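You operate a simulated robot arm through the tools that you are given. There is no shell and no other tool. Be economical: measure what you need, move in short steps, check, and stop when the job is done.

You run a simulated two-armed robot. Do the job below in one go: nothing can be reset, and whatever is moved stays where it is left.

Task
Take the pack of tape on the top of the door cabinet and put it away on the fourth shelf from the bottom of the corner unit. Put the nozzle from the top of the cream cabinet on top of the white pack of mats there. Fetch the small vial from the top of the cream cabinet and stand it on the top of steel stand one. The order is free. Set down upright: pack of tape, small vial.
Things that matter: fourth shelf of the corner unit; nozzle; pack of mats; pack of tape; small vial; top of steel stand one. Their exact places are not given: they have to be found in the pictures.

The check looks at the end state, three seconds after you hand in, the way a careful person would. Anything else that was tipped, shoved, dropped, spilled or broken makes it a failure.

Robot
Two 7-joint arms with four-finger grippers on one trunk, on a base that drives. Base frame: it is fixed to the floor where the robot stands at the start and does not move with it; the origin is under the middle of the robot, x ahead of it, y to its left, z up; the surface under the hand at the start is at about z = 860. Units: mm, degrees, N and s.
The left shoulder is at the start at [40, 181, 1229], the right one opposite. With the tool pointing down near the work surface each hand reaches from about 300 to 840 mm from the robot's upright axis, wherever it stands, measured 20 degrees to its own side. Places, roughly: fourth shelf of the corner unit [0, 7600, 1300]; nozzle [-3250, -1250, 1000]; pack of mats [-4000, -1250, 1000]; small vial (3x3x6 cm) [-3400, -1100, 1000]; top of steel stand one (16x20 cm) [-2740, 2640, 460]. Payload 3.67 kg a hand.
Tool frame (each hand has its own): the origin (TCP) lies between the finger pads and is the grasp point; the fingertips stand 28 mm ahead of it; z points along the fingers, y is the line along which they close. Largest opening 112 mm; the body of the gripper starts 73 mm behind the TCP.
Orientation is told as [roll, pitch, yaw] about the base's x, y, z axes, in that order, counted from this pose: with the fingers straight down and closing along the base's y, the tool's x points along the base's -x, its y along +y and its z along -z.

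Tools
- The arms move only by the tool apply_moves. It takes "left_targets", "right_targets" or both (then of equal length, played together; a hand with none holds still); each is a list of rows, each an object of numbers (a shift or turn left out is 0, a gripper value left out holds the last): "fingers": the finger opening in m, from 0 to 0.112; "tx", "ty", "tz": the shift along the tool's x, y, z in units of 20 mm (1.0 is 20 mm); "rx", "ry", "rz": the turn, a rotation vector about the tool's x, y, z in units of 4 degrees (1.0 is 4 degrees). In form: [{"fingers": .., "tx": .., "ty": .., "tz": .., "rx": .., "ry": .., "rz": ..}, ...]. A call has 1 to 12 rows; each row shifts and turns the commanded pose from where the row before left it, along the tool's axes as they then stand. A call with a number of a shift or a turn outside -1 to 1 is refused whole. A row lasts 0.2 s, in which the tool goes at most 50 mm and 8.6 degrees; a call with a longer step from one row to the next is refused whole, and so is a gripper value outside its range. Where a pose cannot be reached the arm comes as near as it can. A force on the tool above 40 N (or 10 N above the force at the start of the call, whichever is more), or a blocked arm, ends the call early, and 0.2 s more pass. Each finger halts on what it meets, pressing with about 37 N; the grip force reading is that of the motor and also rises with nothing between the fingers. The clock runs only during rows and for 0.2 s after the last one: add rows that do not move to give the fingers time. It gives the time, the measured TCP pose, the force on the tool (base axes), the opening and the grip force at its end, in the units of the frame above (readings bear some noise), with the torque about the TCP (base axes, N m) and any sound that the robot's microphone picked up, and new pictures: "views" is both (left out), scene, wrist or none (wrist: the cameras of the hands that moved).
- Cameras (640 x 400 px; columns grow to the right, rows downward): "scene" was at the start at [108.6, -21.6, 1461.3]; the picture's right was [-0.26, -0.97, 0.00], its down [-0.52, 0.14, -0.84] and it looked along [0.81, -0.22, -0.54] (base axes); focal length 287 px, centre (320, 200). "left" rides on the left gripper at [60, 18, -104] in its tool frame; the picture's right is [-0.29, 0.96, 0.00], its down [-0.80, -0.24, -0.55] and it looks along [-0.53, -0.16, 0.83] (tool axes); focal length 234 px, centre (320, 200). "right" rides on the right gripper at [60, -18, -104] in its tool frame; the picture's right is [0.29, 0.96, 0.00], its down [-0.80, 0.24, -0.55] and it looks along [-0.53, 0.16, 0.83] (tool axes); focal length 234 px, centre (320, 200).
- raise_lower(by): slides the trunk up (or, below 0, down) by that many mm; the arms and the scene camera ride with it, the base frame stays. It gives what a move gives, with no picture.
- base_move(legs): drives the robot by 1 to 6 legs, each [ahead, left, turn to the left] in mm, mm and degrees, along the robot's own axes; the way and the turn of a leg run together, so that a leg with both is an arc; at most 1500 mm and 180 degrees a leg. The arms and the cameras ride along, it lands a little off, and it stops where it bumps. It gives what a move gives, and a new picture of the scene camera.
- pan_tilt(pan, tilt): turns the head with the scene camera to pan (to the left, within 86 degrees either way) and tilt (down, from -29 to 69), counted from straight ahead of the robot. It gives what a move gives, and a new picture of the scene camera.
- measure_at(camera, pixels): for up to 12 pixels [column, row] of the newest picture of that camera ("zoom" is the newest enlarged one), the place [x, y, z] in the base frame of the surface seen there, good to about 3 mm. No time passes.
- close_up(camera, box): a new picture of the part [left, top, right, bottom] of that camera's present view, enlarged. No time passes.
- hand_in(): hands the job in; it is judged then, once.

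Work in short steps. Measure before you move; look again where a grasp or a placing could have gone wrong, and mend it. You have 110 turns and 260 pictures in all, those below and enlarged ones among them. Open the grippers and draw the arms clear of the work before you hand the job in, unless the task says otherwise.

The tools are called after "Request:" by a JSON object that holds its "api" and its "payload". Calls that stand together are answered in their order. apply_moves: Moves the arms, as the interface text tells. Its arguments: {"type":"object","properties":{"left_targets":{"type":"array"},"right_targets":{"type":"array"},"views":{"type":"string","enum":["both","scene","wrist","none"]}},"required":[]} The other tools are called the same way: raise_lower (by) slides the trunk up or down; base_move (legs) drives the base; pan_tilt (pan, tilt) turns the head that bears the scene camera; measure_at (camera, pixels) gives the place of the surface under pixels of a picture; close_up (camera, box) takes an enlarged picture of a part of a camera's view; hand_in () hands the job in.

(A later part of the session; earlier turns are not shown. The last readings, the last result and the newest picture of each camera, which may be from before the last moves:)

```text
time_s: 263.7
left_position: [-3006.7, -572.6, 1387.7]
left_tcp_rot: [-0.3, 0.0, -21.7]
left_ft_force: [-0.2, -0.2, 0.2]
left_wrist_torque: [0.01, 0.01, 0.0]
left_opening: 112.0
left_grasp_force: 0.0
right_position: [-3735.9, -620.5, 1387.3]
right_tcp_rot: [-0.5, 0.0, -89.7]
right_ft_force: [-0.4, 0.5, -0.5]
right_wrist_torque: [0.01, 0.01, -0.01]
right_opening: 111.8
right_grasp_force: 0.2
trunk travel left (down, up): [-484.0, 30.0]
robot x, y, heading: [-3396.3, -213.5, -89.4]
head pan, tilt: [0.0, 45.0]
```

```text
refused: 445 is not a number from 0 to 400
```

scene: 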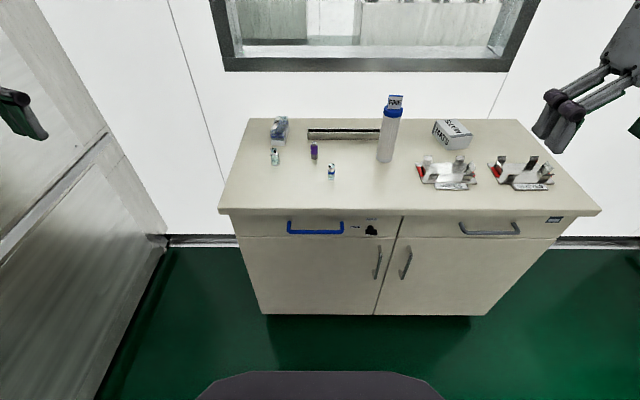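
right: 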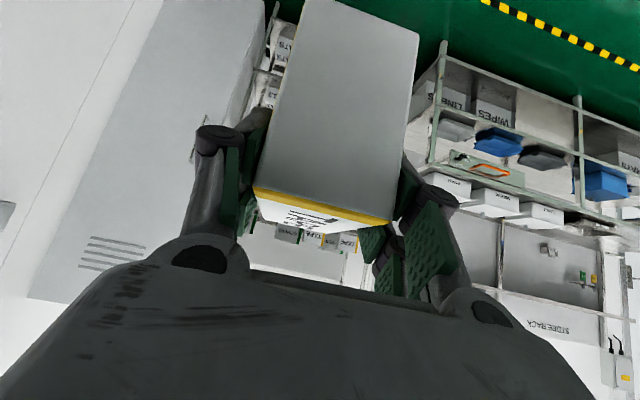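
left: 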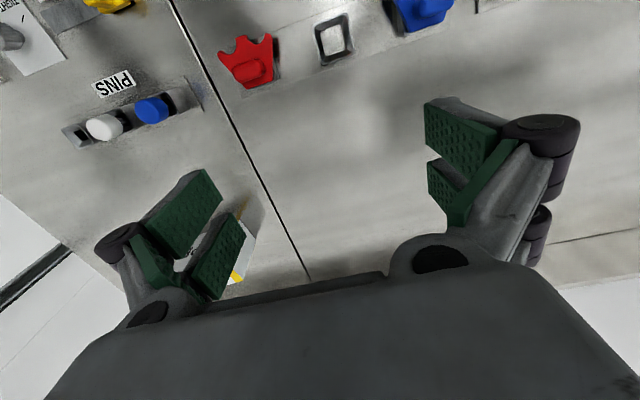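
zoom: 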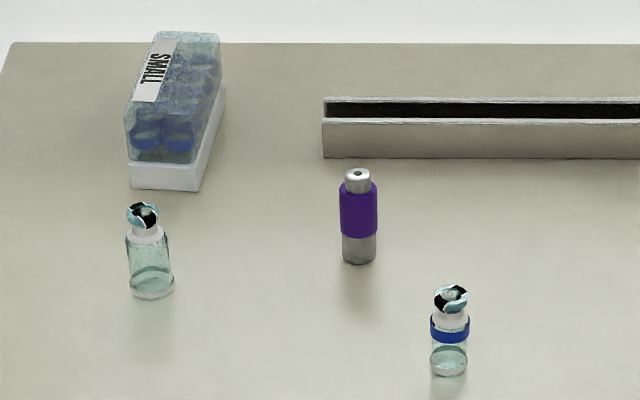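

Request:
{"api": "measure_at", "payload": {"camera": "zoom", "pixels": [[450, 330], [450, 318], [449, 374], [432, 330], [468, 330], [358, 212], [358, 262], [341, 212], [376, 212], [358, 175], [150, 295], [357, 250]]}}

Request:
{"api": "close_up", "payload": {"camera": "scene", "box": [410, 100, 560, 200]}}

```text
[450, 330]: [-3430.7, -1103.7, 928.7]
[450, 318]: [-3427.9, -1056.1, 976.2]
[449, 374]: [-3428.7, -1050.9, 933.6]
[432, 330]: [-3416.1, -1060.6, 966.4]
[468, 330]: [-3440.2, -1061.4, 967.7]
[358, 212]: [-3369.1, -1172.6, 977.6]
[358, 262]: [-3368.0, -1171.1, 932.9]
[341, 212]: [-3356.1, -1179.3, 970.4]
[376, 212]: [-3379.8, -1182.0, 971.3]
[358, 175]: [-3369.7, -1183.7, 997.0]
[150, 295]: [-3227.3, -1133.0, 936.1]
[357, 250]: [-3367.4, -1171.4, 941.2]
```

```text
4.00 times, centred on (485, 150) of scene
```

zoom: 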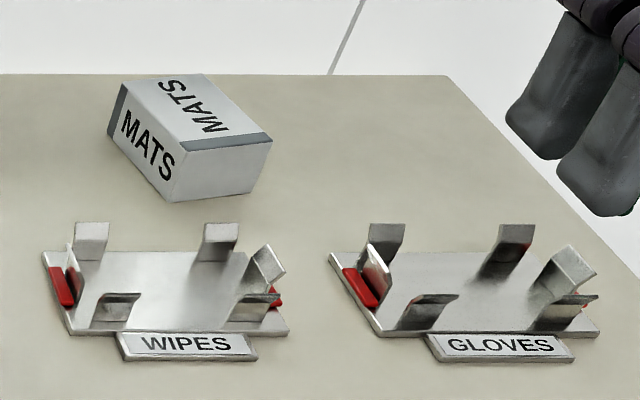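

Request:
{"api": "measure_at", "payload": {"camera": "zoom", "pixels": [[124, 88], [200, 78], [268, 142], [176, 150], [190, 110], [172, 195], [265, 190], [92, 232], [220, 232], [445, 85], [20, 85], [300, 340]]}}

```text
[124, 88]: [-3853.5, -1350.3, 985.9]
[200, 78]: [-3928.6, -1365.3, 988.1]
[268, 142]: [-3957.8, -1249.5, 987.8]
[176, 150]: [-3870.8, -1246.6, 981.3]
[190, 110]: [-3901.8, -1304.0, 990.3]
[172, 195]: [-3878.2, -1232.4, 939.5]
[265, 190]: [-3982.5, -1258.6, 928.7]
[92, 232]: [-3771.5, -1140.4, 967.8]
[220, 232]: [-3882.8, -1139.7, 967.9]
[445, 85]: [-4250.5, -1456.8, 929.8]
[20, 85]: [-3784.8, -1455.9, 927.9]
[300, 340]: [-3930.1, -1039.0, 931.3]
```

Cabinet top z≈929; nozzle at (-3368,-1183), vial at (-3428,-1064), mats top centre (-3903,-1303, 989). I use the left hand: turn it to yaw 0 and move the base up to the cabinet.

Request:
{"api": "apply_moves", "payload": {"left_targets": [{"tx": 0.254, "ty": -0.863, "rz": 1}, {"tx": 0.193, "ty": -0.879, "rz": 1}, {"tx": 0.131, "ty": -0.89, "rz": 1}, {"tx": 0.069, "ty": -0.897, "rz": 1}, {"tx": 0.006, "ty": -0.9, "rz": 1}, {"tx": -0.057, "ty": -0.898, "rz": 1}, {"tx": -0.119, "ty": -0.892, "rz": 1}, {"tx": -0.181, "ty": -0.882, "rz": 1}, {"tx": -0.242, "ty": -0.867, "rz": 1}, {"tx": -0.302, "ty": -0.848, "rz": 1}, {"tx": -0.36, "ty": -0.825, "rz": 1}, {"tx": -0.417, "ty": -0.798, "rz": 1}], "views": "none"}}

Request:
{"api": "apply_moves", "payload": {"left_targets": [{"tx": -0.472, "ty": -0.767, "rz": 1, "fingers": 0.07}, {"tx": -0.524, "ty": -0.732, "rz": 1}, {"tx": -0.574, "ty": -0.693, "rz": 1}, {"tx": -0.621, "ty": -0.652, "rz": 1}, {"tx": -0.665, "ty": -0.607, "rz": 1}], "views": "none"}}

Request:
{"api": "base_move", "payload": {"legs": [[0, -170, 0], [305, 0, 0]]}}

```text
time_s: 266.3
left_position: [-3141.2, -741.6, 1388.6]
left_tcp_rot: [-0.1, -0.1, -69.7]
left_ft_force: [-0.8, -0.3, 0.0]
left_wrist_torque: [0.0, -0.04, -0.01]
left_opening: 112.2
left_grasp_force: 0.2
right_position: [-3736.7, -620.6, 1387.0]
right_tcp_rot: [-0.5, -0.1, -89.7]
right_ft_force: [0.4, -0.3, -0.2]
right_wrist_torque: [0.03, -0.01, -0.03]
right_opening: 112.1
right_grasp_force: 0.1
trunk travel left (down, up): [-484.0, 30.0]
robot x, y, heading: [-3396.4, -218.3, -89.6]
head pan, tilt: [0.0, 45.0]
```

```text
time_s: 267.5
left_position: [-3196.5, -812.1, 1389.2]
left_tcp_rot: [0.0, -0.2, -89.8]
left_ft_force: [0.0, -1.2, 0.3]
left_wrist_torque: [0.02, -0.03, 0.01]
left_opening: 70.1
left_grasp_force: 0.0
right_position: [-3738.2, -620.7, 1385.5]
right_tcp_rot: [-0.5, 0.0, -89.6]
right_ft_force: [-0.3, -0.7, -0.3]
right_wrist_torque: [0.02, 0.0, -0.01]
right_opening: 111.9
right_grasp_force: 0.1
trunk travel left (down, up): [-484.0, 30.0]
robot x, y, heading: [-3399.2, -214.7, -89.4]
head pan, tilt: [0.0, 45.0]
```

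```text
time_s: 270.7
left_position: [-3365.0, -1117.9, 1391.5]
left_tcp_rot: [0.0, -0.3, -89.7]
left_ft_force: [0.4, -0.2, -0.2]
left_wrist_torque: [-0.02, 0.04, 0.0]
left_opening: 70.0
left_grasp_force: 0.1
right_position: [-3905.6, -923.8, 1387.3]
right_tcp_rot: [-0.6, -0.2, -89.8]
right_ft_force: [-1.0, 0.4, 0.6]
right_wrist_torque: [-0.03, -0.01, -0.03]
right_opening: 111.9
right_grasp_force: 0.1
trunk travel left (down, up): [-484.0, 30.0]
robot x, y, heading: [-3563.4, -518.7, -89.7]
head pan, tilt: [0.0, 45.0]
```

scene: 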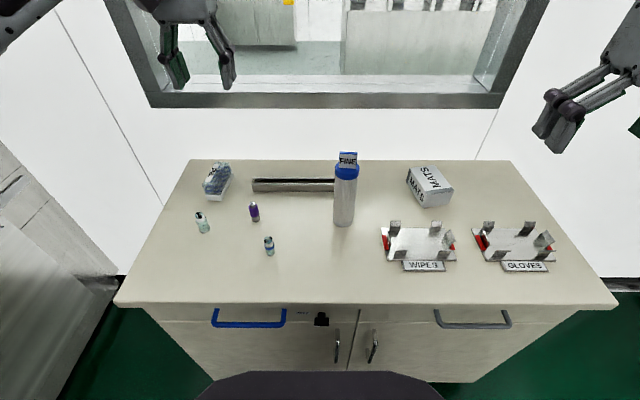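

The left hand is over the nozzle's side. I refine the nozzle's and vial's positions from nearby.

Request:
{"api": "close_up", "payload": {"camera": "scene", "box": [190, 190, 290, 262]}}

```text
5.56 times, centred on (240, 226) of scene
```

zoom: 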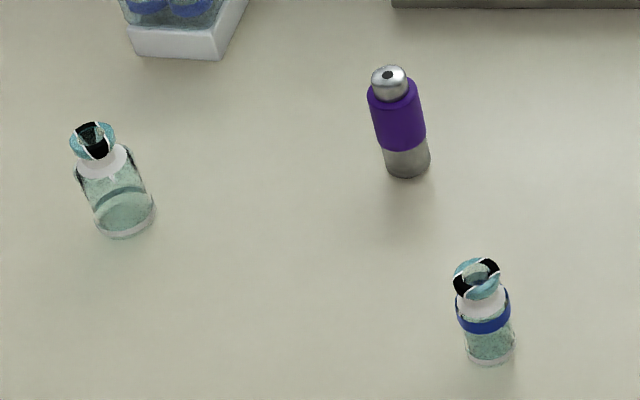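

Request:
{"api": "measure_at", "payload": {"camera": "zoom", "pixels": [[388, 74], [370, 98], [418, 92], [398, 120], [406, 176], [384, 165], [429, 158], [476, 288], [486, 325], [490, 362], [460, 310], [507, 300]]}}

```text
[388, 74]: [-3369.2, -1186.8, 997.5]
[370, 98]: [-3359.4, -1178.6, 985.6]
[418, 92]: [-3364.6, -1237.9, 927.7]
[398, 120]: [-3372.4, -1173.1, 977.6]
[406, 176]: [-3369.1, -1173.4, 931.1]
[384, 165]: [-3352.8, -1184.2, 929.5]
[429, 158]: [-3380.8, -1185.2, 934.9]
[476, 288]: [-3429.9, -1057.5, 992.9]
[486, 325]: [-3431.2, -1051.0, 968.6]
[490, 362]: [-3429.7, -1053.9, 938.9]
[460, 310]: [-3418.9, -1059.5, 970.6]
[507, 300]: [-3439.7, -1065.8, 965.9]
```

I align over the nozzle, raise the right hand clear, and lower the trunk by 330.

Request:
{"api": "apply_moves", "payload": {"left_targets": [{"tx": -0.87, "ty": -0.05}, {"tx": -0.87, "ty": -0.05}, {"tx": -0.87, "ty": -0.05}, {"tx": -0.87, "ty": -0.05}, {}, {}, {}, {}], "right_targets": [{"tz": -1}, {"tz": -1}, {"tz": -1}, {"tz": -1}, {"tz": -1}, {"tz": -1}, {"tz": -1}, {"tz": -1}], "views": "none"}}

Request:
{"api": "raise_lower", "payload": {"by": -320}}

Request:
{"api": "apply_moves", "payload": {"left_targets": [{}], "views": "both"}}

```text
time_s: 272.5
left_position: [-3366.8, -1187.0, 1391.6]
left_tcp_rot: [0.0, -0.2, -89.7]
left_ft_force: [0.5, 0.0, -0.3]
left_wrist_torque: [-0.02, 0.0, 0.0]
left_opening: 70.1
left_grasp_force: 0.0
right_position: [-3901.2, -925.5, 1548.3]
right_tcp_rot: [-0.5, -0.1, -89.8]
right_ft_force: [0.0, 0.5, 0.1]
right_wrist_torque: [-0.02, 0.01, -0.02]
right_opening: 112.0
right_grasp_force: 0.1
trunk travel left (down, up): [-484.0, 30.0]
robot x, y, heading: [-3567.9, -519.4, -89.6]
head pan, tilt: [0.0, 45.0]
```

```text
time_s: 275.7
left_position: [-3368.0, -1188.1, 1071.0]
left_tcp_rot: [-0.2, -0.1, -89.7]
left_ft_force: [0.5, 0.9, -0.4]
left_wrist_torque: [-0.02, 0.01, -0.01]
left_opening: 70.4
left_grasp_force: 0.1
right_position: [-3904.0, -926.2, 1226.6]
right_tcp_rot: [-0.5, -0.1, -89.8]
right_ft_force: [0.0, -0.8, 1.3]
right_wrist_torque: [0.04, -0.01, 0.01]
right_opening: 112.2
right_grasp_force: 0.1
trunk travel left (down, up): [-164.0, 350.0]
robot x, y, heading: [-3565.3, -523.0, -89.7]
head pan, tilt: [0.0, 45.0]
```

```text
time_s: 276.1
left_position: [-3368.8, -1188.0, 1071.5]
left_tcp_rot: [-0.1, -0.1, -89.7]
left_ft_force: [-0.8, 0.4, -0.4]
left_wrist_torque: [-0.02, 0.04, -0.03]
left_opening: 70.2
left_grasp_force: 0.1
right_position: [-3902.9, -927.0, 1227.4]
right_tcp_rot: [-0.4, -0.1, -89.8]
right_ft_force: [-0.1, 0.9, -0.1]
right_wrist_torque: [-0.01, -0.01, 0.01]
right_opening: 112.0
right_grasp_force: 0.0
trunk travel left (down, up): [-164.0, 350.0]
robot x, y, heading: [-3565.3, -521.0, -89.6]
head pan, tilt: [0.0, 45.0]
```

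scene: 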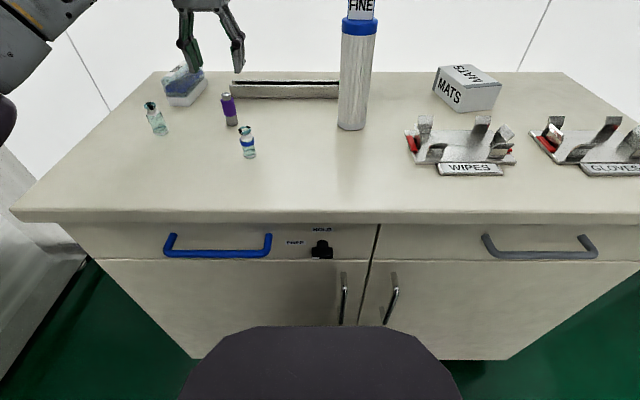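
left: 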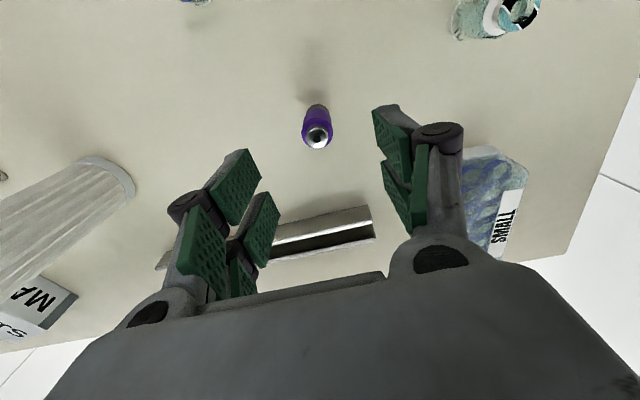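

Request:
{"api": "measure_at", "payload": {"camera": "left", "pixels": [[317, 137], [317, 112], [500, 20]]}}

```text
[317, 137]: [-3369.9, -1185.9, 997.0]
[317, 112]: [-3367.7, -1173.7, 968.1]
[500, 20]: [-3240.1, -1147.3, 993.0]
```

Alignment is within 2 mm. I lower 103 mm, and close.

Request:
{"api": "raise_lower", "payload": {"by": -103}}

Request:
{"api": "apply_moves", "payload": {"left_targets": [{"fingers": 0.01}, {"fingers": 0.01}, {"fingers": 0.01}, {"fingers": 0.01}], "views": "wrist"}}

```text
time_s: 277.4
left_position: [-3367.5, -1188.8, 965.9]
left_tcp_rot: [-0.2, -0.2, -89.7]
left_ft_force: [-0.4, -0.4, 0.0]
left_wrist_torque: [-0.05, 0.03, -0.03]
left_opening: 69.9
left_grasp_force: 0.0
right_position: [-3903.4, -926.6, 1122.7]
right_tcp_rot: [-0.5, -0.1, -89.9]
right_ft_force: [0.1, -0.1, 0.2]
right_wrist_torque: [-0.02, 0.03, 0.01]
right_opening: 111.9
right_grasp_force: 0.1
trunk travel left (down, up): [-61.0, 453.0]
robot x, y, heading: [-3563.2, -520.4, -89.8]
head pan, tilt: [0.0, 45.0]
```

```text
time_s: 278.4
left_position: [-3367.8, -1188.7, 965.5]
left_tcp_rot: [-0.1, -0.3, -89.7]
left_ft_force: [1.1, -0.2, 0.9]
left_wrist_torque: [0.01, 0.0, 0.02]
left_opening: 22.6
left_grasp_force: 36.8
right_position: [-3902.4, -925.2, 1122.0]
right_tcp_rot: [-0.5, -0.1, -89.8]
right_ft_force: [1.2, 0.8, 0.2]
right_wrist_torque: [-0.05, 0.03, -0.02]
right_opening: 112.2
right_grasp_force: 0.1
trunk travel left (down, up): [-61.0, 453.0]
robot x, y, heading: [-3565.8, -522.9, -89.9]
head pan, tilt: [0.0, 45.0]
```

left: 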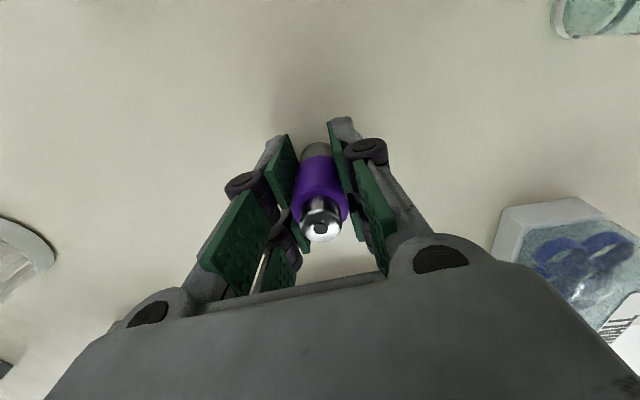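

Gripped (22.6 mm). I lift 260 mm, slide the base right by 535 and ahead 20.

Request:
{"api": "raise_lower", "payload": {"by": 260}}

Request:
{"api": "base_move", "payload": {"legs": [[0, -535, 0], [20, 0, 0]]}}

Request:
{"api": "apply_moves", "payload": {"left_targets": [{"tx": -0.9}, {"tx": -0.9}, {"tx": -0.9}, {"tx": -0.9}, {"tx": -0.9}], "views": "both"}}

```text
time_s: 281.1
left_position: [-3367.3, -1187.9, 1227.9]
left_tcp_rot: [-0.1, -0.2, -89.7]
left_ft_force: [0.8, 0.6, -1.1]
left_wrist_torque: [-0.02, 0.01, 0.0]
left_opening: 22.2
left_grasp_force: 37.3
right_position: [-3902.3, -926.9, 1382.2]
right_tcp_rot: [-0.4, 0.1, -89.8]
right_ft_force: [-0.3, -0.5, 0.3]
right_wrist_torque: [0.02, 0.02, 0.0]
right_opening: 112.0
right_grasp_force: 0.0
trunk travel left (down, up): [-321.0, 193.0]
robot x, y, heading: [-3567.0, -517.3, -89.7]
head pan, tilt: [0.0, 45.0]
```

```text
time_s: 284.7
left_position: [-3905.1, -1205.8, 1230.1]
left_tcp_rot: [-0.1, -0.5, -89.9]
left_ft_force: [-0.4, 0.9, -0.3]
left_wrist_torque: [-0.1, 0.01, 0.0]
left_opening: 22.1
left_grasp_force: 37.9
right_position: [-4438.0, -940.8, 1385.5]
right_tcp_rot: [-0.4, -0.4, -89.8]
right_ft_force: [0.8, 1.3, 0.9]
right_wrist_torque: [-0.11, 0.0, 0.0]
right_opening: 112.3
right_grasp_force: 0.1
trunk travel left (down, up): [-321.0, 193.0]
robot x, y, heading: [-4100.8, -542.7, -89.8]
head pan, tilt: [0.0, 45.0]
```

scene: 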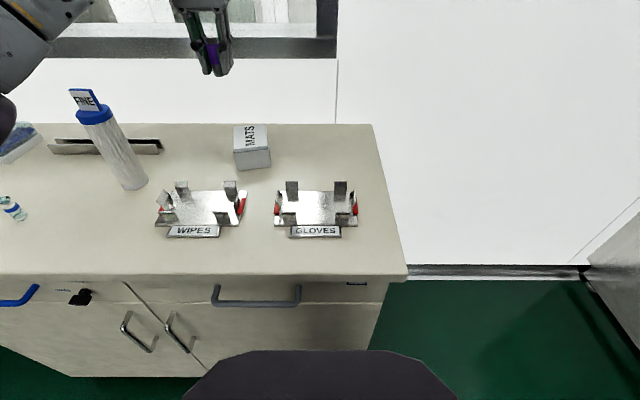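

```text
time_s: 285.9
left_position: [-3907.6, -1290.3, 1228.1]
left_tcp_rot: [0.0, -0.3, -90.1]
left_ft_force: [-2.1, -0.8, 0.1]
left_wrist_torque: [0.0, -0.14, 0.0]
left_opening: 22.2
left_grasp_force: 37.1
left hand out of reach, approached as far as the arm can: row 5
right_position: [-4441.4, -945.6, 1383.4]
right_tcp_rot: [-0.4, -0.1, -90.0]
right_ft_force: [-0.5, -0.8, 0.3]
right_wrist_torque: [-0.04, -0.01, 0.03]
right_opening: 112.2
right_grasp_force: 0.0
trunk travel left (down, up): [-321.0, 193.0]
robot x, y, heading: [-4099.3, -542.0, -90.0]
head pan, tilt: [0.0, 45.0]
```

scene: 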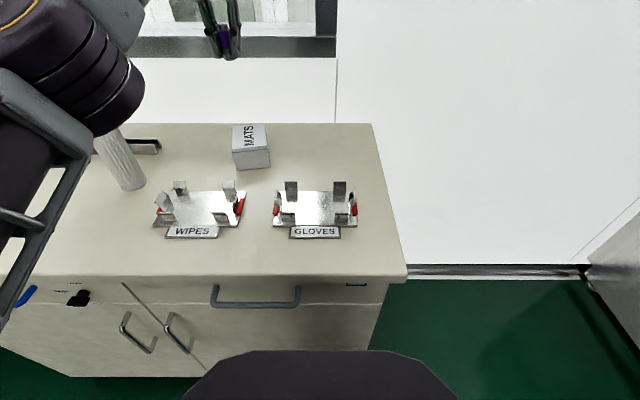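
left: 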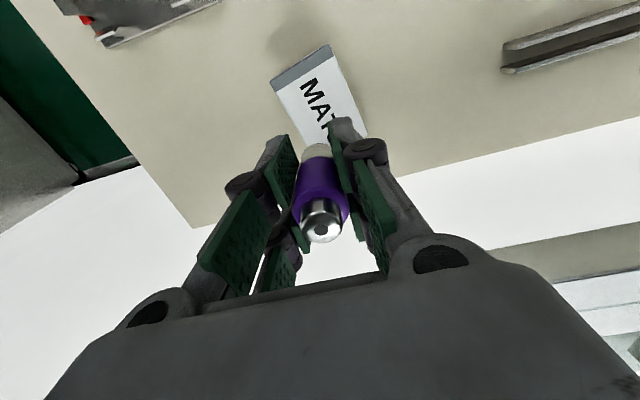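

The hand is nearly above the mats (y -1290, arm almost stretched). I check the elbow's place relative to the FINE cylinder, and the mats pack.

Request:
{"api": "measure_at", "payload": {"camera": "scene", "pixels": [[100, 80], [100, 130], [30, 200], [10, 300], [125, 165], [238, 130], [266, 128], [270, 150], [237, 152], [215, 40], [250, 138]]}}

Request:
{"api": "measure_at", "payload": {"camera": "left", "pixels": [[272, 86], [328, 46], [365, 135], [300, 90], [350, 110]]}}

```text
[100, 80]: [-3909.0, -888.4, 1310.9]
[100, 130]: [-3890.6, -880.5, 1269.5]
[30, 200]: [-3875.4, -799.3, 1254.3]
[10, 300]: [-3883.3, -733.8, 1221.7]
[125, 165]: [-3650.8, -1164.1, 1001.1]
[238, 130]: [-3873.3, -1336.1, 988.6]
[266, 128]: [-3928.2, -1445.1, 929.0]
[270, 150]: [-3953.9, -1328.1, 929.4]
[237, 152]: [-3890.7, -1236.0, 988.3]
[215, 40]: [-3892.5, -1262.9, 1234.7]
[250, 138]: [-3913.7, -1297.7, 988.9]
```

```text
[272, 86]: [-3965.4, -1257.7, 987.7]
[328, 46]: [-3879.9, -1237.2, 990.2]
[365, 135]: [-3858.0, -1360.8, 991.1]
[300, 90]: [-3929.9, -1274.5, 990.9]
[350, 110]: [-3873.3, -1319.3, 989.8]
```

The nozzle is within 20 mm of the mats' centre. I lower the trunk 150 and check the elbow clearance.

Request:
{"api": "raise_lower", "payload": {"by": -150}}

Request:
{"api": "apply_moves", "payload": {"left_targets": [{}], "views": "both"}}

```text
time_s: 287.6
left_position: [-3905.2, -1290.2, 1079.4]
left_tcp_rot: [-0.2, -0.3, -89.9]
left_ft_force: [-1.4, -0.5, -0.3]
left_wrist_torque: [0.01, 0.0, -0.03]
left_opening: 22.0
left_grasp_force: 36.8
right_position: [-4440.2, -945.7, 1233.9]
right_tcp_rot: [-0.5, -0.1, -89.9]
right_ft_force: [-0.4, 0.1, 0.5]
right_wrist_torque: [0.0, 0.01, -0.01]
right_opening: 112.1
right_grasp_force: 0.2
trunk travel left (down, up): [-171.0, 343.0]
robot x, y, heading: [-4103.9, -541.1, -89.7]
head pan, tilt: [0.0, 45.0]
```

```text
time_s: 288.0
left_position: [-3905.2, -1290.9, 1079.3]
left_tcp_rot: [-0.1, -0.4, -90.0]
left_ft_force: [-0.4, -0.5, -0.4]
left_wrist_torque: [-0.01, 0.0, 0.01]
left_opening: 22.3
left_grasp_force: 37.1
right_position: [-4439.5, -946.6, 1234.2]
right_tcp_rot: [-0.5, -0.2, -89.9]
right_ft_force: [-1.2, -0.3, 0.3]
right_wrist_torque: [-0.02, 0.01, 0.0]
right_opening: 112.2
right_grasp_force: 0.1
trunk travel left (down, up): [-171.0, 343.0]
robot x, y, heading: [-4102.8, -540.9, -89.7]
head pan, tilt: [0.0, 45.0]
```

scene: 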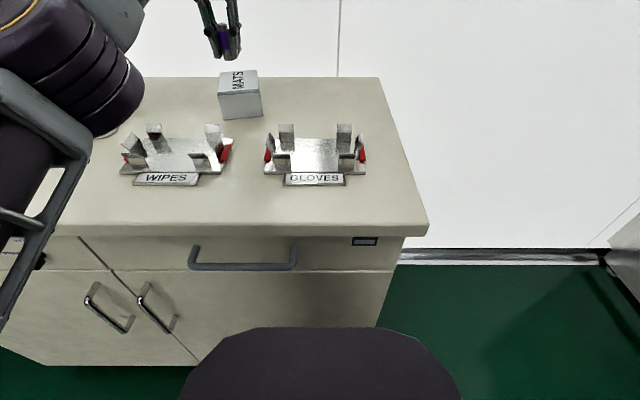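
left: 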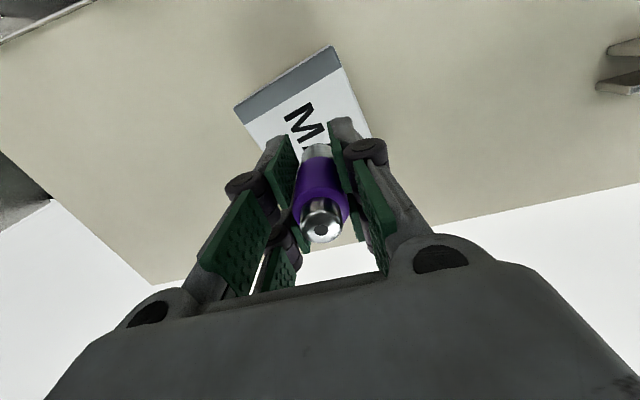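

Clearance is fine. I lower 47 and then creep.

Request:
{"api": "raise_lower", "payload": {"by": -48}}

Request:
{"api": "raise_lower", "payload": {"by": -3}}

```text
time_s: 288.9
left_position: [-3904.1, -1290.5, 1030.4]
left_tcp_rot: [-0.2, -0.3, -89.9]
left_ft_force: [0.0, 0.3, -0.7]
left_wrist_torque: [0.0, 0.0, 0.03]
left_opening: 22.4
left_grasp_force: 36.7
right_position: [-4439.7, -945.1, 1186.2]
right_tcp_rot: [-0.4, -0.1, -89.9]
right_ft_force: [1.0, 0.4, 0.4]
right_wrist_torque: [-0.02, 0.02, 0.04]
right_opening: 112.2
right_grasp_force: 0.1
trunk travel left (down, up): [-123.0, 391.0]
robot x, y, heading: [-4099.7, -543.4, -89.9]
head pan, tilt: [0.0, 45.0]
```

```text
time_s: 289.4
left_position: [-3905.1, -1291.8, 1026.9]
left_tcp_rot: [-0.1, -0.3, -89.7]
left_ft_force: [-0.2, 0.2, 0.0]
left_wrist_torque: [0.01, -0.01, 0.01]
left_opening: 22.3
left_grasp_force: 37.0
right_position: [-4439.4, -945.9, 1183.1]
right_tcp_rot: [-0.5, -0.1, -90.0]
right_ft_force: [-0.5, -0.1, 0.0]
right_wrist_torque: [0.0, -0.03, -0.01]
right_opening: 112.1
right_grasp_force: 0.0
trunk travel left (down, up): [-120.0, 394.0]
robot x, y, heading: [-4105.5, -542.9, -89.7]
head pan, tilt: [0.0, 45.0]
```

Request:
{"api": "raise_lower", "payload": {"by": -2}}

Request:
{"api": "apply_moves", "payload": {"left_targets": [{"fingers": 0.026}, {"fingers": 0.04}, {"fingers": 0.06}, {"fingers": 0.07}], "views": "both"}}

```text
time_s: 290.0
left_position: [-3905.1, -1291.4, 1026.1]
left_tcp_rot: [-0.1, -0.4, -90.0]
left_ft_force: [0.2, -2.1, 6.0]
left_wrist_torque: [-0.06, -0.06, -0.04]
left_opening: 22.3
left_grasp_force: 36.9
right_position: [-4439.0, -946.1, 1180.9]
right_tcp_rot: [-0.5, -0.1, -89.9]
right_ft_force: [0.3, 0.4, -0.9]
right_wrist_torque: [-0.01, 0.0, 0.0]
right_opening: 112.1
right_grasp_force: 0.0
trunk travel left (down, up): [-118.0, 396.0]
robot x, y, heading: [-4099.4, -542.3, -89.8]
head pan, tilt: [0.0, 45.0]
```

```text
time_s: 291.0
left_position: [-3905.8, -1290.6, 1025.0]
left_tcp_rot: [-0.1, -0.4, -90.0]
left_ft_force: [0.1, 0.2, 0.1]
left_wrist_torque: [-0.01, 0.02, -0.02]
left_opening: 70.0
left_grasp_force: 0.1
right_position: [-4439.8, -946.0, 1179.7]
right_tcp_rot: [-0.5, -0.1, -89.8]
right_ft_force: [0.6, -0.8, 0.0]
right_wrist_torque: [-0.01, -0.02, -0.01]
right_opening: 111.9
right_grasp_force: 0.1
trunk travel left (down, up): [-118.0, 396.0]
robot x, y, heading: [-4099.5, -543.4, -89.9]
head pan, tilt: [0.0, 45.0]
```

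scene: 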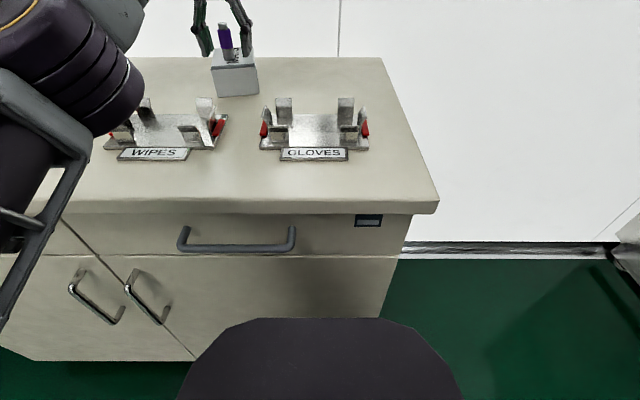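
left: 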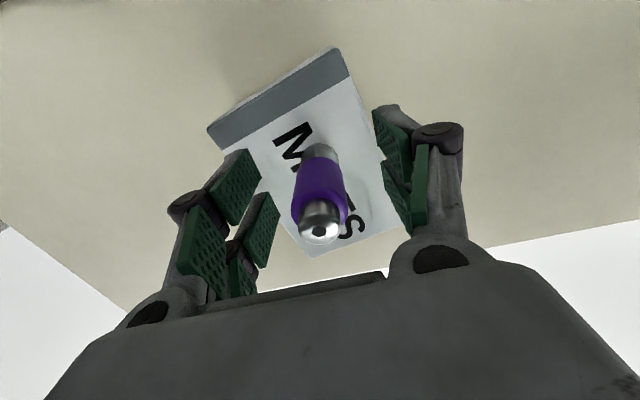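

The nozzle stands on the mats pack. I rise 240 mm, draw the hand back 226 mm, and slide left to the vial.

Request:
{"api": "raise_lower", "payload": {"by": 240}}

Request:
{"api": "apply_moves", "payload": {"left_targets": [{"tx": 0.94}, {"tx": 0.94}, {"tx": 0.94}, {"tx": 0.94}, {"tx": 0.94}, {"tx": 0.94}, {"tx": 0.94}, {"tx": 0.94}, {"tx": 0.94}, {"tx": 0.94}, {"tx": 0.94}, {"tx": 0.94}], "views": "none"}}

Request:
{"api": "base_move", "payload": {"legs": [[0, 476, 0]]}}

Request:
{"api": "close_up", "payload": {"camera": "scene", "box": [200, 100, 560, 300]}}

```text
time_s: 293.5
left_position: [-3904.6, -1291.0, 1265.4]
left_tcp_rot: [-0.1, -0.3, -89.9]
left_ft_force: [0.4, 0.3, 0.3]
left_wrist_torque: [0.02, -0.03, -0.02]
left_opening: 70.0
left_grasp_force: 0.0
right_position: [-4440.0, -946.6, 1419.3]
right_tcp_rot: [-0.5, -0.1, -89.8]
right_ft_force: [0.9, -0.4, -0.7]
right_wrist_torque: [0.01, 0.03, 0.0]
right_opening: 111.8
right_grasp_force: 0.1
trunk travel left (down, up): [-358.0, 156.0]
robot x, y, heading: [-4102.4, -541.4, -89.9]
head pan, tilt: [0.0, 45.0]
```

```text
time_s: 296.1
left_position: [-3905.2, -1063.9, 1265.2]
left_tcp_rot: [-0.1, -0.3, -89.9]
left_ft_force: [0.1, -0.7, -0.4]
left_wrist_torque: [-0.05, -0.02, -0.01]
left_opening: 70.0
left_grasp_force: 0.0
right_position: [-4439.7, -946.2, 1421.4]
right_tcp_rot: [-0.6, -0.2, -89.9]
right_ft_force: [0.6, 0.9, 0.4]
right_wrist_torque: [0.01, 0.02, -0.02]
right_opening: 111.9
right_grasp_force: 0.1
trunk travel left (down, up): [-358.0, 156.0]
robot x, y, heading: [-4100.3, -539.7, -90.2]
head pan, tilt: [0.0, 45.0]
```

```text
time_s: 299.0
left_position: [-3434.4, -1064.5, 1264.6]
left_tcp_rot: [-0.2, -0.3, -90.1]
left_ft_force: [-1.2, -0.5, 0.3]
left_wrist_torque: [0.03, 0.01, 0.01]
left_opening: 70.2
left_grasp_force: 0.0
right_position: [-3967.6, -944.1, 1419.6]
right_tcp_rot: [-0.5, -0.2, -90.2]
right_ft_force: [0.0, -0.9, -0.2]
right_wrist_torque: [0.02, -0.01, 0.06]
right_opening: 112.0
right_grasp_force: 0.1
trunk travel left (down, up): [-358.0, 156.0]
robot x, y, heading: [-3627.6, -543.0, -90.0]
head pan, tilt: [0.0, 45.0]
```

scene: 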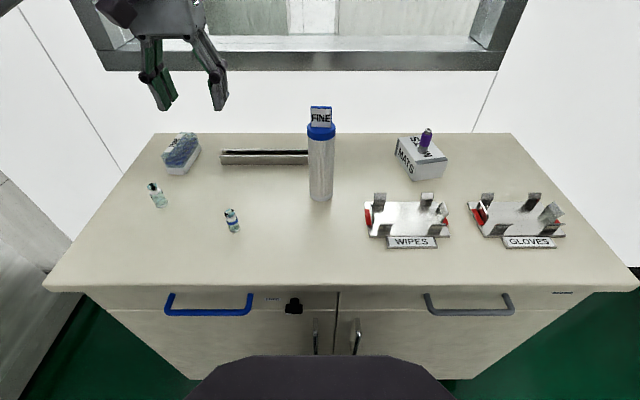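

```text
1.78 times, centred on (380, 200) of scene
```

zoom: 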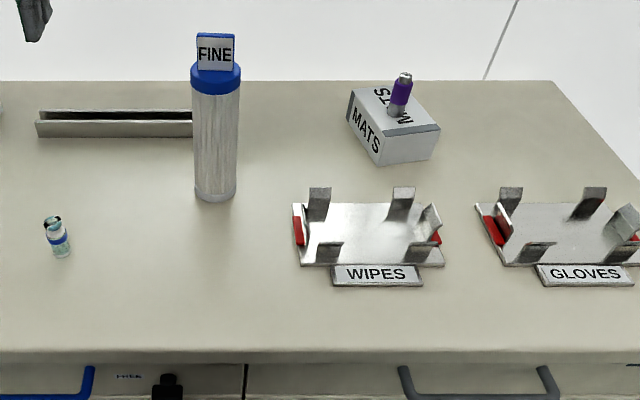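

The nozzle stands well. I align 4 mm, lower 210 and check with the wrist camera.

Request:
{"api": "apply_moves", "payload": {"left_targets": [{"ty": 0.22}, {}], "views": "none"}}

Request:
{"api": "raise_lower", "payload": {"by": -210}}

Request:
{"api": "apply_moves", "payload": {"left_targets": [{}], "views": "wrist"}}

```text
time_s: 299.6
left_position: [-3429.6, -1065.3, 1264.9]
left_tcp_rot: [-0.1, -0.3, -90.0]
left_ft_force: [0.1, -0.1, 0.1]
left_wrist_torque: [-0.01, 0.01, 0.0]
left_opening: 69.9
left_grasp_force: 0.0
right_position: [-3967.5, -944.6, 1419.4]
right_tcp_rot: [-0.4, -0.1, -90.1]
right_ft_force: [1.0, -0.3, -0.5]
right_wrist_torque: [0.01, -0.05, 0.02]
right_opening: 111.9
right_grasp_force: 0.1
trunk travel left (down, up): [-358.0, 156.0]
robot x, y, heading: [-3622.4, -543.1, -89.8]
head pan, tilt: [0.0, 45.0]
```

```text
time_s: 301.8
left_position: [-3430.7, -1064.4, 1055.7]
left_tcp_rot: [-0.2, -0.2, -90.1]
left_ft_force: [0.4, 0.6, -1.0]
left_wrist_torque: [-0.01, 0.03, 0.04]
left_opening: 69.9
left_grasp_force: 0.2
right_position: [-3966.5, -944.7, 1210.9]
right_tcp_rot: [-0.4, -0.1, -90.0]
right_ft_force: [0.5, -0.5, -1.0]
right_wrist_torque: [0.0, 0.01, 0.04]
right_opening: 112.0
right_grasp_force: 0.1
trunk travel left (down, up): [-148.0, 366.0]
robot x, y, heading: [-3628.3, -542.7, -90.2]
head pan, tilt: [0.0, 45.0]
```

```text
time_s: 302.2
left_position: [-3428.4, -1065.2, 1056.3]
left_tcp_rot: [-0.1, -0.3, -90.0]
left_ft_force: [1.1, 0.3, -0.2]
left_wrist_torque: [0.02, -0.01, 0.05]
left_opening: 70.1
left_grasp_force: 0.1
right_position: [-3965.6, -944.5, 1211.0]
right_tcp_rot: [-0.4, -0.2, -90.1]
right_ft_force: [-0.1, 1.1, 0.0]
right_wrist_torque: [0.01, -0.05, -0.01]
right_opening: 111.8
right_grasp_force: 0.1
trunk travel left (down, up): [-148.0, 366.0]
robot x, y, heading: [-3626.6, -539.3, -89.8]
head pan, tilt: [0.0, 45.0]
```

left: 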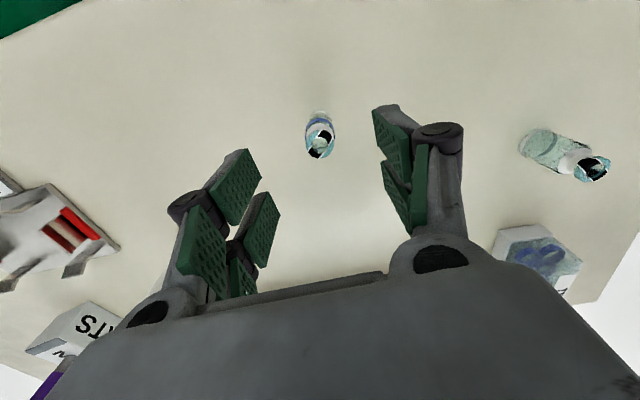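

Centred the same way as the nozzle was. I lower 91 mm and close gently.

Request:
{"api": "raise_lower", "payload": {"by": -91}}

Request:
{"api": "apply_moves", "payload": {"left_targets": [{"fingers": 0.04}, {"fingers": 0.02}, {"fingers": 0.018}, {"fingers": 0.018}], "views": "wrist"}}

```text
time_s: 303.5
left_position: [-3429.1, -1065.0, 964.8]
left_tcp_rot: [-0.1, -0.3, -90.1]
left_ft_force: [-0.2, 0.5, -0.6]
left_wrist_torque: [-0.03, -0.01, 0.04]
left_opening: 69.9
left_grasp_force: 0.0
right_position: [-3966.2, -944.9, 1119.1]
right_tcp_rot: [-0.6, -0.1, -90.1]
right_ft_force: [0.4, -0.8, 0.4]
right_wrist_torque: [0.03, 0.0, -0.02]
right_opening: 112.2
right_grasp_force: 0.0
trunk travel left (down, up): [-57.0, 457.0]
robot x, y, heading: [-3625.7, -543.7, -90.4]
head pan, tilt: [0.0, 45.0]
```

```text
time_s: 304.5
left_position: [-3428.7, -1065.9, 962.7]
left_tcp_rot: [-0.1, -0.2, -90.1]
left_ft_force: [-0.7, -0.8, 0.9]
left_wrist_torque: [-0.02, -0.03, 0.03]
left_opening: 19.3
left_grasp_force: 37.0
right_position: [-3966.1, -945.2, 1118.6]
right_tcp_rot: [-0.5, 0.0, -90.2]
right_ft_force: [0.3, 0.7, -0.1]
right_wrist_torque: [0.0, 0.03, -0.02]
right_opening: 111.6
right_grasp_force: 0.0
trunk travel left (down, up): [-57.0, 457.0]
robot x, y, heading: [-3624.6, -538.6, -89.9]
head pan, tilt: [0.0, 45.0]
```

left: 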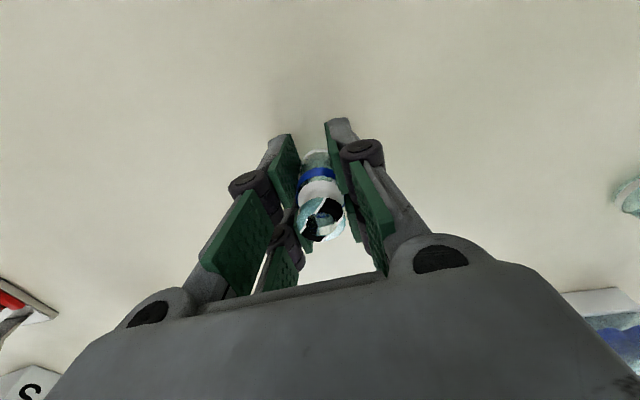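

Held at 19.3 mm. I firm the command, lift 300 mm and check.

Request:
{"api": "apply_moves", "payload": {"left_targets": [{"fingers": 0.012}, {"fingers": 0.012}], "views": "none"}}

Request:
{"api": "raise_lower", "payload": {"by": 320}}

Request:
{"api": "base_move", "payload": {"legs": [[-600, 0, 0]]}}

Request:
{"api": "close_up", "payload": {"camera": "left", "box": [160, 80, 480, 280]}}

```text
time_s: 305.1
left_position: [-3429.3, -1064.8, 963.3]
left_tcp_rot: [-0.2, -0.2, -90.1]
left_ft_force: [0.2, 0.3, -0.8]
left_wrist_torque: [0.0, -0.01, -0.02]
left_opening: 19.3
left_grasp_force: 37.3
right_position: [-3965.7, -945.8, 1120.1]
right_tcp_rot: [-0.5, -0.1, -90.1]
right_ft_force: [-0.4, -1.4, 0.9]
right_wrist_torque: [-0.05, -0.01, -0.02]
right_opening: 111.9
right_grasp_force: 0.1
trunk travel left (down, up): [-57.0, 457.0]
robot x, y, heading: [-3626.4, -543.4, -90.0]
head pan, tilt: [0.0, 45.0]
```

```text
time_s: 308.2
left_position: [-3429.3, -1065.2, 1284.7]
left_tcp_rot: [-0.1, -0.3, -90.0]
left_ft_force: [0.1, 0.0, -0.4]
left_wrist_torque: [-0.02, 0.0, -0.01]
left_opening: 18.9
left_grasp_force: 36.6
right_position: [-3966.0, -944.6, 1438.7]
right_tcp_rot: [-0.5, -0.1, -90.1]
right_ft_force: [0.4, 0.1, -0.5]
right_wrist_torque: [0.02, 0.0, -0.01]
right_opening: 111.9
right_grasp_force: 0.1
trunk travel left (down, up): [-377.0, 137.0]
robot x, y, heading: [-3623.5, -538.8, -89.9]
head pan, tilt: [0.0, 45.0]
```

```text
time_s: 311.7
left_position: [-3429.6, -466.1, 1284.6]
left_tcp_rot: [-0.1, -0.2, -90.1]
left_ft_force: [0.1, -0.9, 0.1]
left_wrist_torque: [0.0, 0.02, -0.04]
left_opening: 19.2
left_grasp_force: 37.0
right_position: [-3965.9, -345.4, 1439.4]
right_tcp_rot: [-0.5, 0.0, -90.2]
right_ft_force: [-0.8, -0.3, 0.6]
right_wrist_torque: [0.02, 0.03, 0.03]
right_opening: 111.8
right_grasp_force: 0.0
trunk travel left (down, up): [-377.0, 137.0]
robot x, y, heading: [-3626.5, 59.8, -89.8]
head pan, tilt: [0.0, 45.0]
```

scene: 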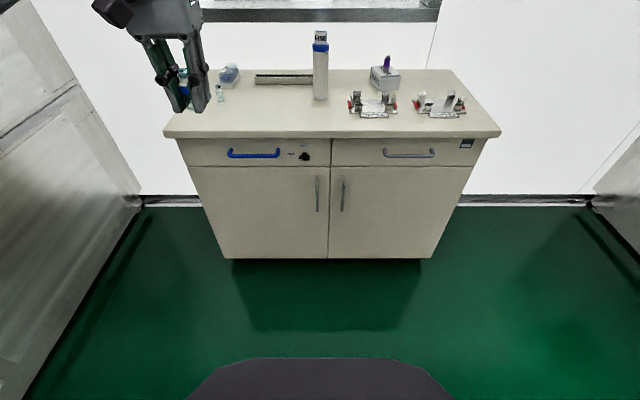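

```text
2.00 times, centred on (320, 180) of left
```

zoom: 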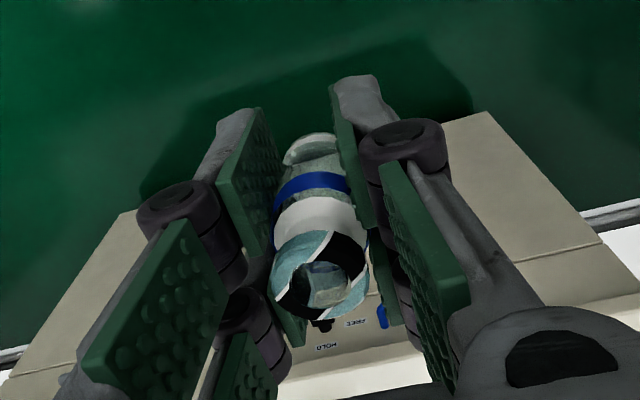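

The vial is safe in the left hand. I turn round to face the steel stand's place at (-2740, 2640).

Request:
{"api": "base_move", "payload": {"legs": [[0, 0, 165]]}}

Request:
{"api": "pan_tilt", "payload": {"pan": 0, "tilt": 22}}

Request:
{"api": "close_up", "payload": {"camera": "scene", "box": [200, 100, 460, 280]}}

```text
time_s: 319.6
left_position: [-3680.5, 615.7, 1284.2]
left_tcp_rot: [-0.1, -0.2, 75.0]
left_ft_force: [-0.1, -0.2, 0.4]
left_wrist_torque: [-0.03, 0.01, 0.02]
left_opening: 18.7
left_grasp_force: 37.4
right_position: [-3192.9, 360.6, 1439.2]
right_tcp_rot: [-0.4, 0.0, 74.8]
right_ft_force: [-0.5, 0.9, -0.4]
right_wrist_torque: [0.0, 0.02, -0.01]
right_opening: 112.0
right_grasp_force: 0.1
trunk travel left (down, up): [-377.0, 137.0]
robot x, y, heading: [-3624.9, 60.8, 75.1]
head pan, tilt: [0.0, 45.0]
```

scene: 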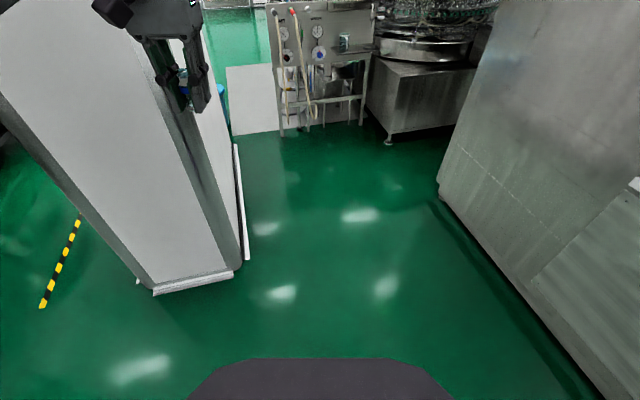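

```text
time_s: 320.5
left_position: [-3681.7, 615.5, 1283.5]
left_tcp_rot: [-0.1, -0.3, 74.9]
left_ft_force: [1.3, -0.3, 0.0]
left_wrist_torque: [0.01, 0.0, -0.01]
left_opening: 18.8
left_grasp_force: 36.8
right_position: [-3192.3, 359.9, 1439.8]
right_tcp_rot: [-0.5, -0.1, 74.7]
right_ft_force: [0.2, 1.1, 0.5]
right_wrist_torque: [0.0, 0.03, 0.0]
right_opening: 112.1
right_grasp_force: 0.0
trunk travel left (down, up): [-377.0, 137.0]
robot x, y, heading: [-3626.7, 59.4, 75.0]
head pan, tilt: [0.0, 22.0]
```

scene: 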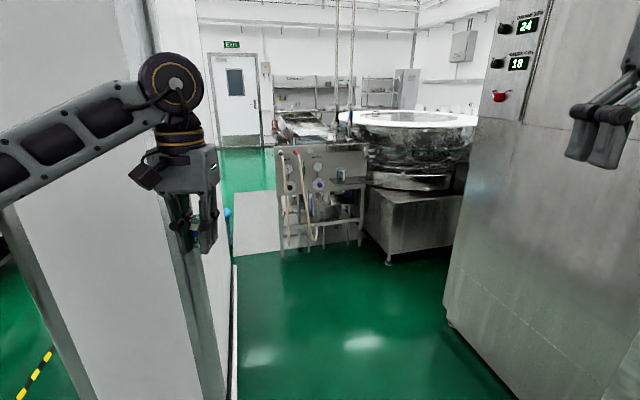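

```text
2.22 times, centred on (330, 190) of scene
```

zoom: 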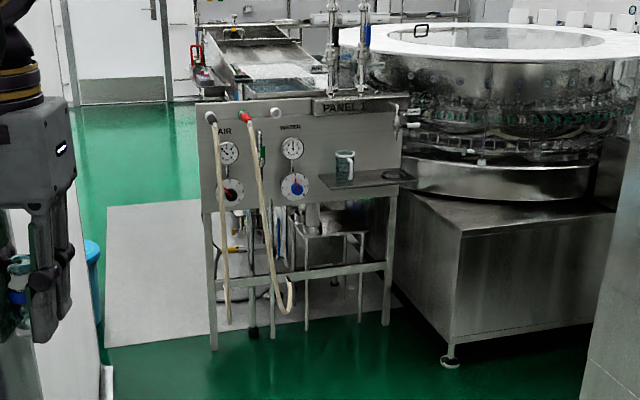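

A small steel stand shows behind the lower part of the PANEL frame at zoom (330,235). I measure around.

Request:
{"api": "measure_at", "payload": {"camera": "zoom", "pixels": [[330, 232], [350, 240], [310, 222], [385, 180], [345, 165], [300, 140], [212, 345], [385, 320], [450, 360], [305, 325], [360, 320], [500, 215]]}}

Request:
{"api": "close_up", "payload": {"camera": "scene", "box": [270, 180, 380, 265]}}

```text
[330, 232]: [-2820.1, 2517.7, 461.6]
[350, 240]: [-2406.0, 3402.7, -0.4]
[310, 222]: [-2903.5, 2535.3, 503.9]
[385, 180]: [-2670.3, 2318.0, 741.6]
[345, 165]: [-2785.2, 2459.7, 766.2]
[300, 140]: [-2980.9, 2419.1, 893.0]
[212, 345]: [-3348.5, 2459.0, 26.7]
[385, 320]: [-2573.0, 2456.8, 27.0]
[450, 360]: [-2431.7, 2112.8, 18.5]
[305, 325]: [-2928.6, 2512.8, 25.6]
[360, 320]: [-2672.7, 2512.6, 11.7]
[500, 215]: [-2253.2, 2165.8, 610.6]
```

```text
4.71 times, centred on (325, 222) of scene
```

zoom: 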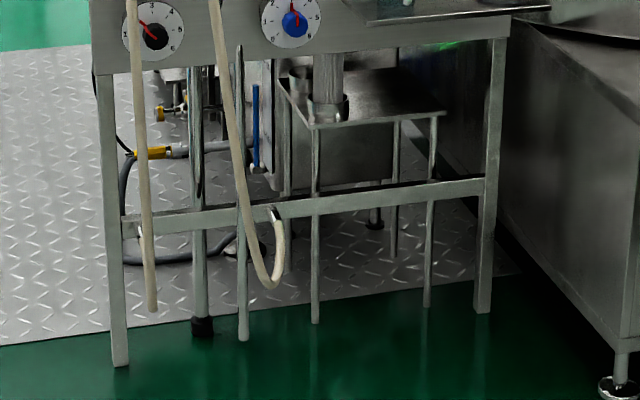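

The stand's top (z≈461) lies behind the panel frame (y≈2459). I drive 1.3 m nearer, raise the trunk and look down on it.

Request:
{"api": "base_move", "payload": {"legs": [[1300, 0, 0]]}}

Request:
{"api": "raise_lower", "payload": {"by": 130}}

Request:
{"api": "pan_tilt", "payload": {"pan": -12, "tilt": 40}}

Request:
{"api": "close_up", "payload": {"camera": "scene", "box": [220, 80, 460, 260]}}

```text
time_s: 324.4
left_position: [-3584.3, 1206.0, 1277.8]
left_tcp_rot: [-0.1, -0.2, 81.2]
left_ft_force: [-1.0, -2.9, 0.5]
left_wrist_torque: [0.28, -0.05, 0.0]
left_opening: 19.0
left_grasp_force: 36.7
right_position: [-3081.4, 1031.9, 1446.9]
right_tcp_rot: [-1.4, -0.8, 83.6]
right_ft_force: [-5.6, 0.1, 1.9]
right_wrist_torque: [0.02, -0.56, -0.01]
right_opening: 112.2
right_grasp_force: 0.0
trunk travel left (down, up): [-377.0, 137.0]
robot x, y, heading: [-3445.6, 679.0, 83.6]
head pan, tilt: [0.0, 22.0]
stopped in leg 1: the robot was blocked; the commanded pose is now the measured one
```

scene: 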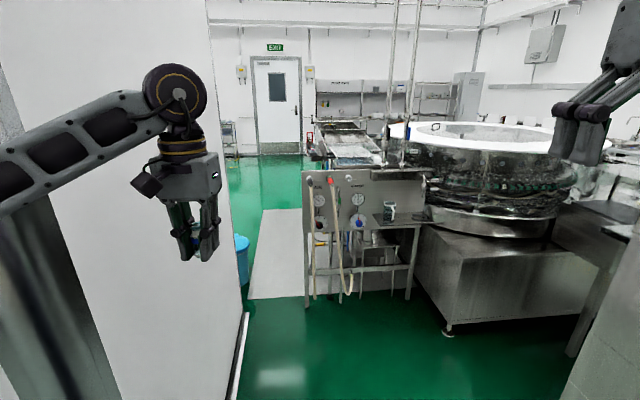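

```text
time_s: 326.0
left_position: [-3579.0, 1211.0, 1411.4]
left_tcp_rot: [0.3, -0.4, 82.3]
left_ft_force: [-0.7, 0.5, 0.9]
left_wrist_torque: [0.0, 0.04, 0.0]
left_opening: 18.8
left_grasp_force: 37.6
right_position: [-3069.1, 1034.4, 1574.0]
right_tcp_rot: [-0.7, -0.7, 83.5]
right_ft_force: [0.1, 0.5, -0.6]
right_wrist_torque: [-0.03, -0.02, 0.0]
right_opening: 112.4
right_grasp_force: 0.0
trunk travel left (down, up): [-507.0, 7.0]
robot x, y, heading: [-3446.1, 685.7, 83.6]
head pan, tilt: [0.0, 22.0]
```

```text
time_s: 326.8
left_position: [-3579.3, 1211.2, 1409.7]
left_tcp_rot: [0.3, -0.2, 82.2]
left_ft_force: [0.1, 0.6, 0.3]
left_wrist_torque: [-0.04, -0.01, -0.01]
left_opening: 19.0
left_grasp_force: 36.8
right_position: [-3068.4, 1035.4, 1572.9]
right_tcp_rot: [-0.6, -0.7, 83.5]
right_ft_force: [0.0, -0.1, 0.1]
right_wrist_torque: [-0.01, 0.01, 0.0]
right_opening: 112.0
right_grasp_force: 0.0
trunk travel left (down, up): [-507.0, 7.0]
robot x, y, heading: [-3441.3, 684.5, 83.6]
head pan, tilt: [-12.0, 40.0]
```

scene: 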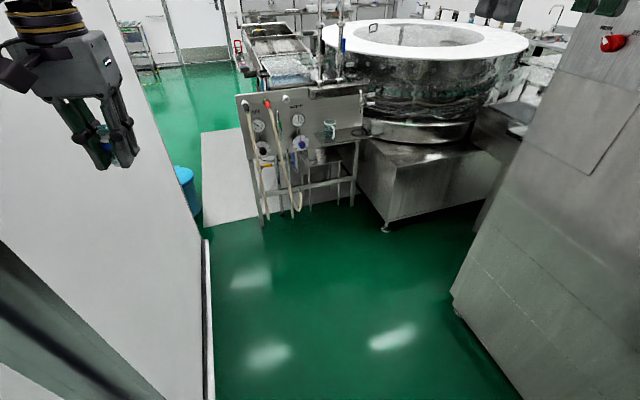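

```text
2.22 times, centred on (340, 170) of scene
```

zoom: 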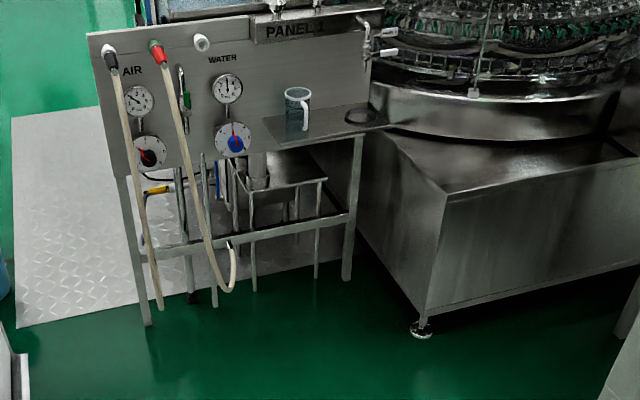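

The left elbow seems to have brushed the column. I measure the column's and the tower's faces and back off to the right.

Request:
{"api": "measure_at", "payload": {"camera": "scene", "pixels": [[206, 300], [204, 250], [100, 250], [150, 150], [60, 320], [455, 305], [470, 250], [385, 228], [440, 340], [300, 160], [335, 138], [262, 225]]}}

Request:
{"api": "base_move", "payload": {"legs": [[-150, 0, 0]]}}

```text
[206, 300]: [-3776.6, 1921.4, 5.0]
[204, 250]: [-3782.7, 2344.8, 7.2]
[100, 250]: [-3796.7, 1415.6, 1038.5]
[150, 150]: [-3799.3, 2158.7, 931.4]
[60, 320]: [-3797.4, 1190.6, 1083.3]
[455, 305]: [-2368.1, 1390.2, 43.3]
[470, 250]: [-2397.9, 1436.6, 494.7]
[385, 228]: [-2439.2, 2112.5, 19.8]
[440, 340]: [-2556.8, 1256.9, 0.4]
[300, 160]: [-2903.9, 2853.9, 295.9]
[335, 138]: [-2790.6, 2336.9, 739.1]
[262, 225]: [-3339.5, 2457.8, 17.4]
```

```text
time_s: 328.2
left_position: [-3599.5, 1079.9, 1400.9]
left_tcp_rot: [0.1, 0.6, 82.2]
left_ft_force: [0.3, 0.2, -0.1]
left_wrist_torque: [0.0, 0.03, 0.0]
left_opening: 18.7
left_grasp_force: 37.2
right_position: [-3088.9, 906.7, 1569.5]
right_tcp_rot: [-0.8, 0.1, 83.5]
right_ft_force: [0.3, 0.6, 0.3]
right_wrist_torque: [-0.01, 0.01, -0.02]
right_opening: 112.1
right_grasp_force: 0.1
trunk travel left (down, up): [-507.0, 7.0]
robot x, y, heading: [-3459.2, 537.1, 83.4]
head pan, tilt: [-12.0, 40.0]
```

scene: 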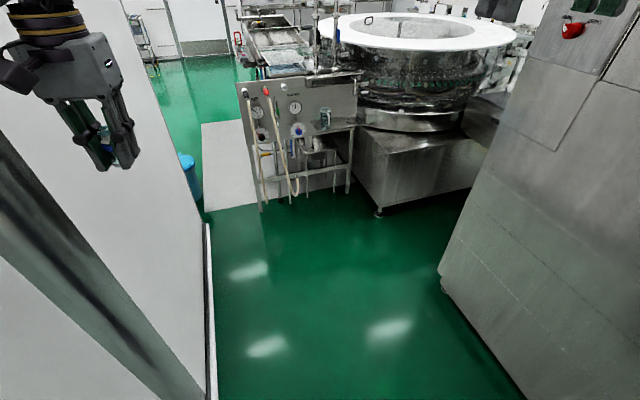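

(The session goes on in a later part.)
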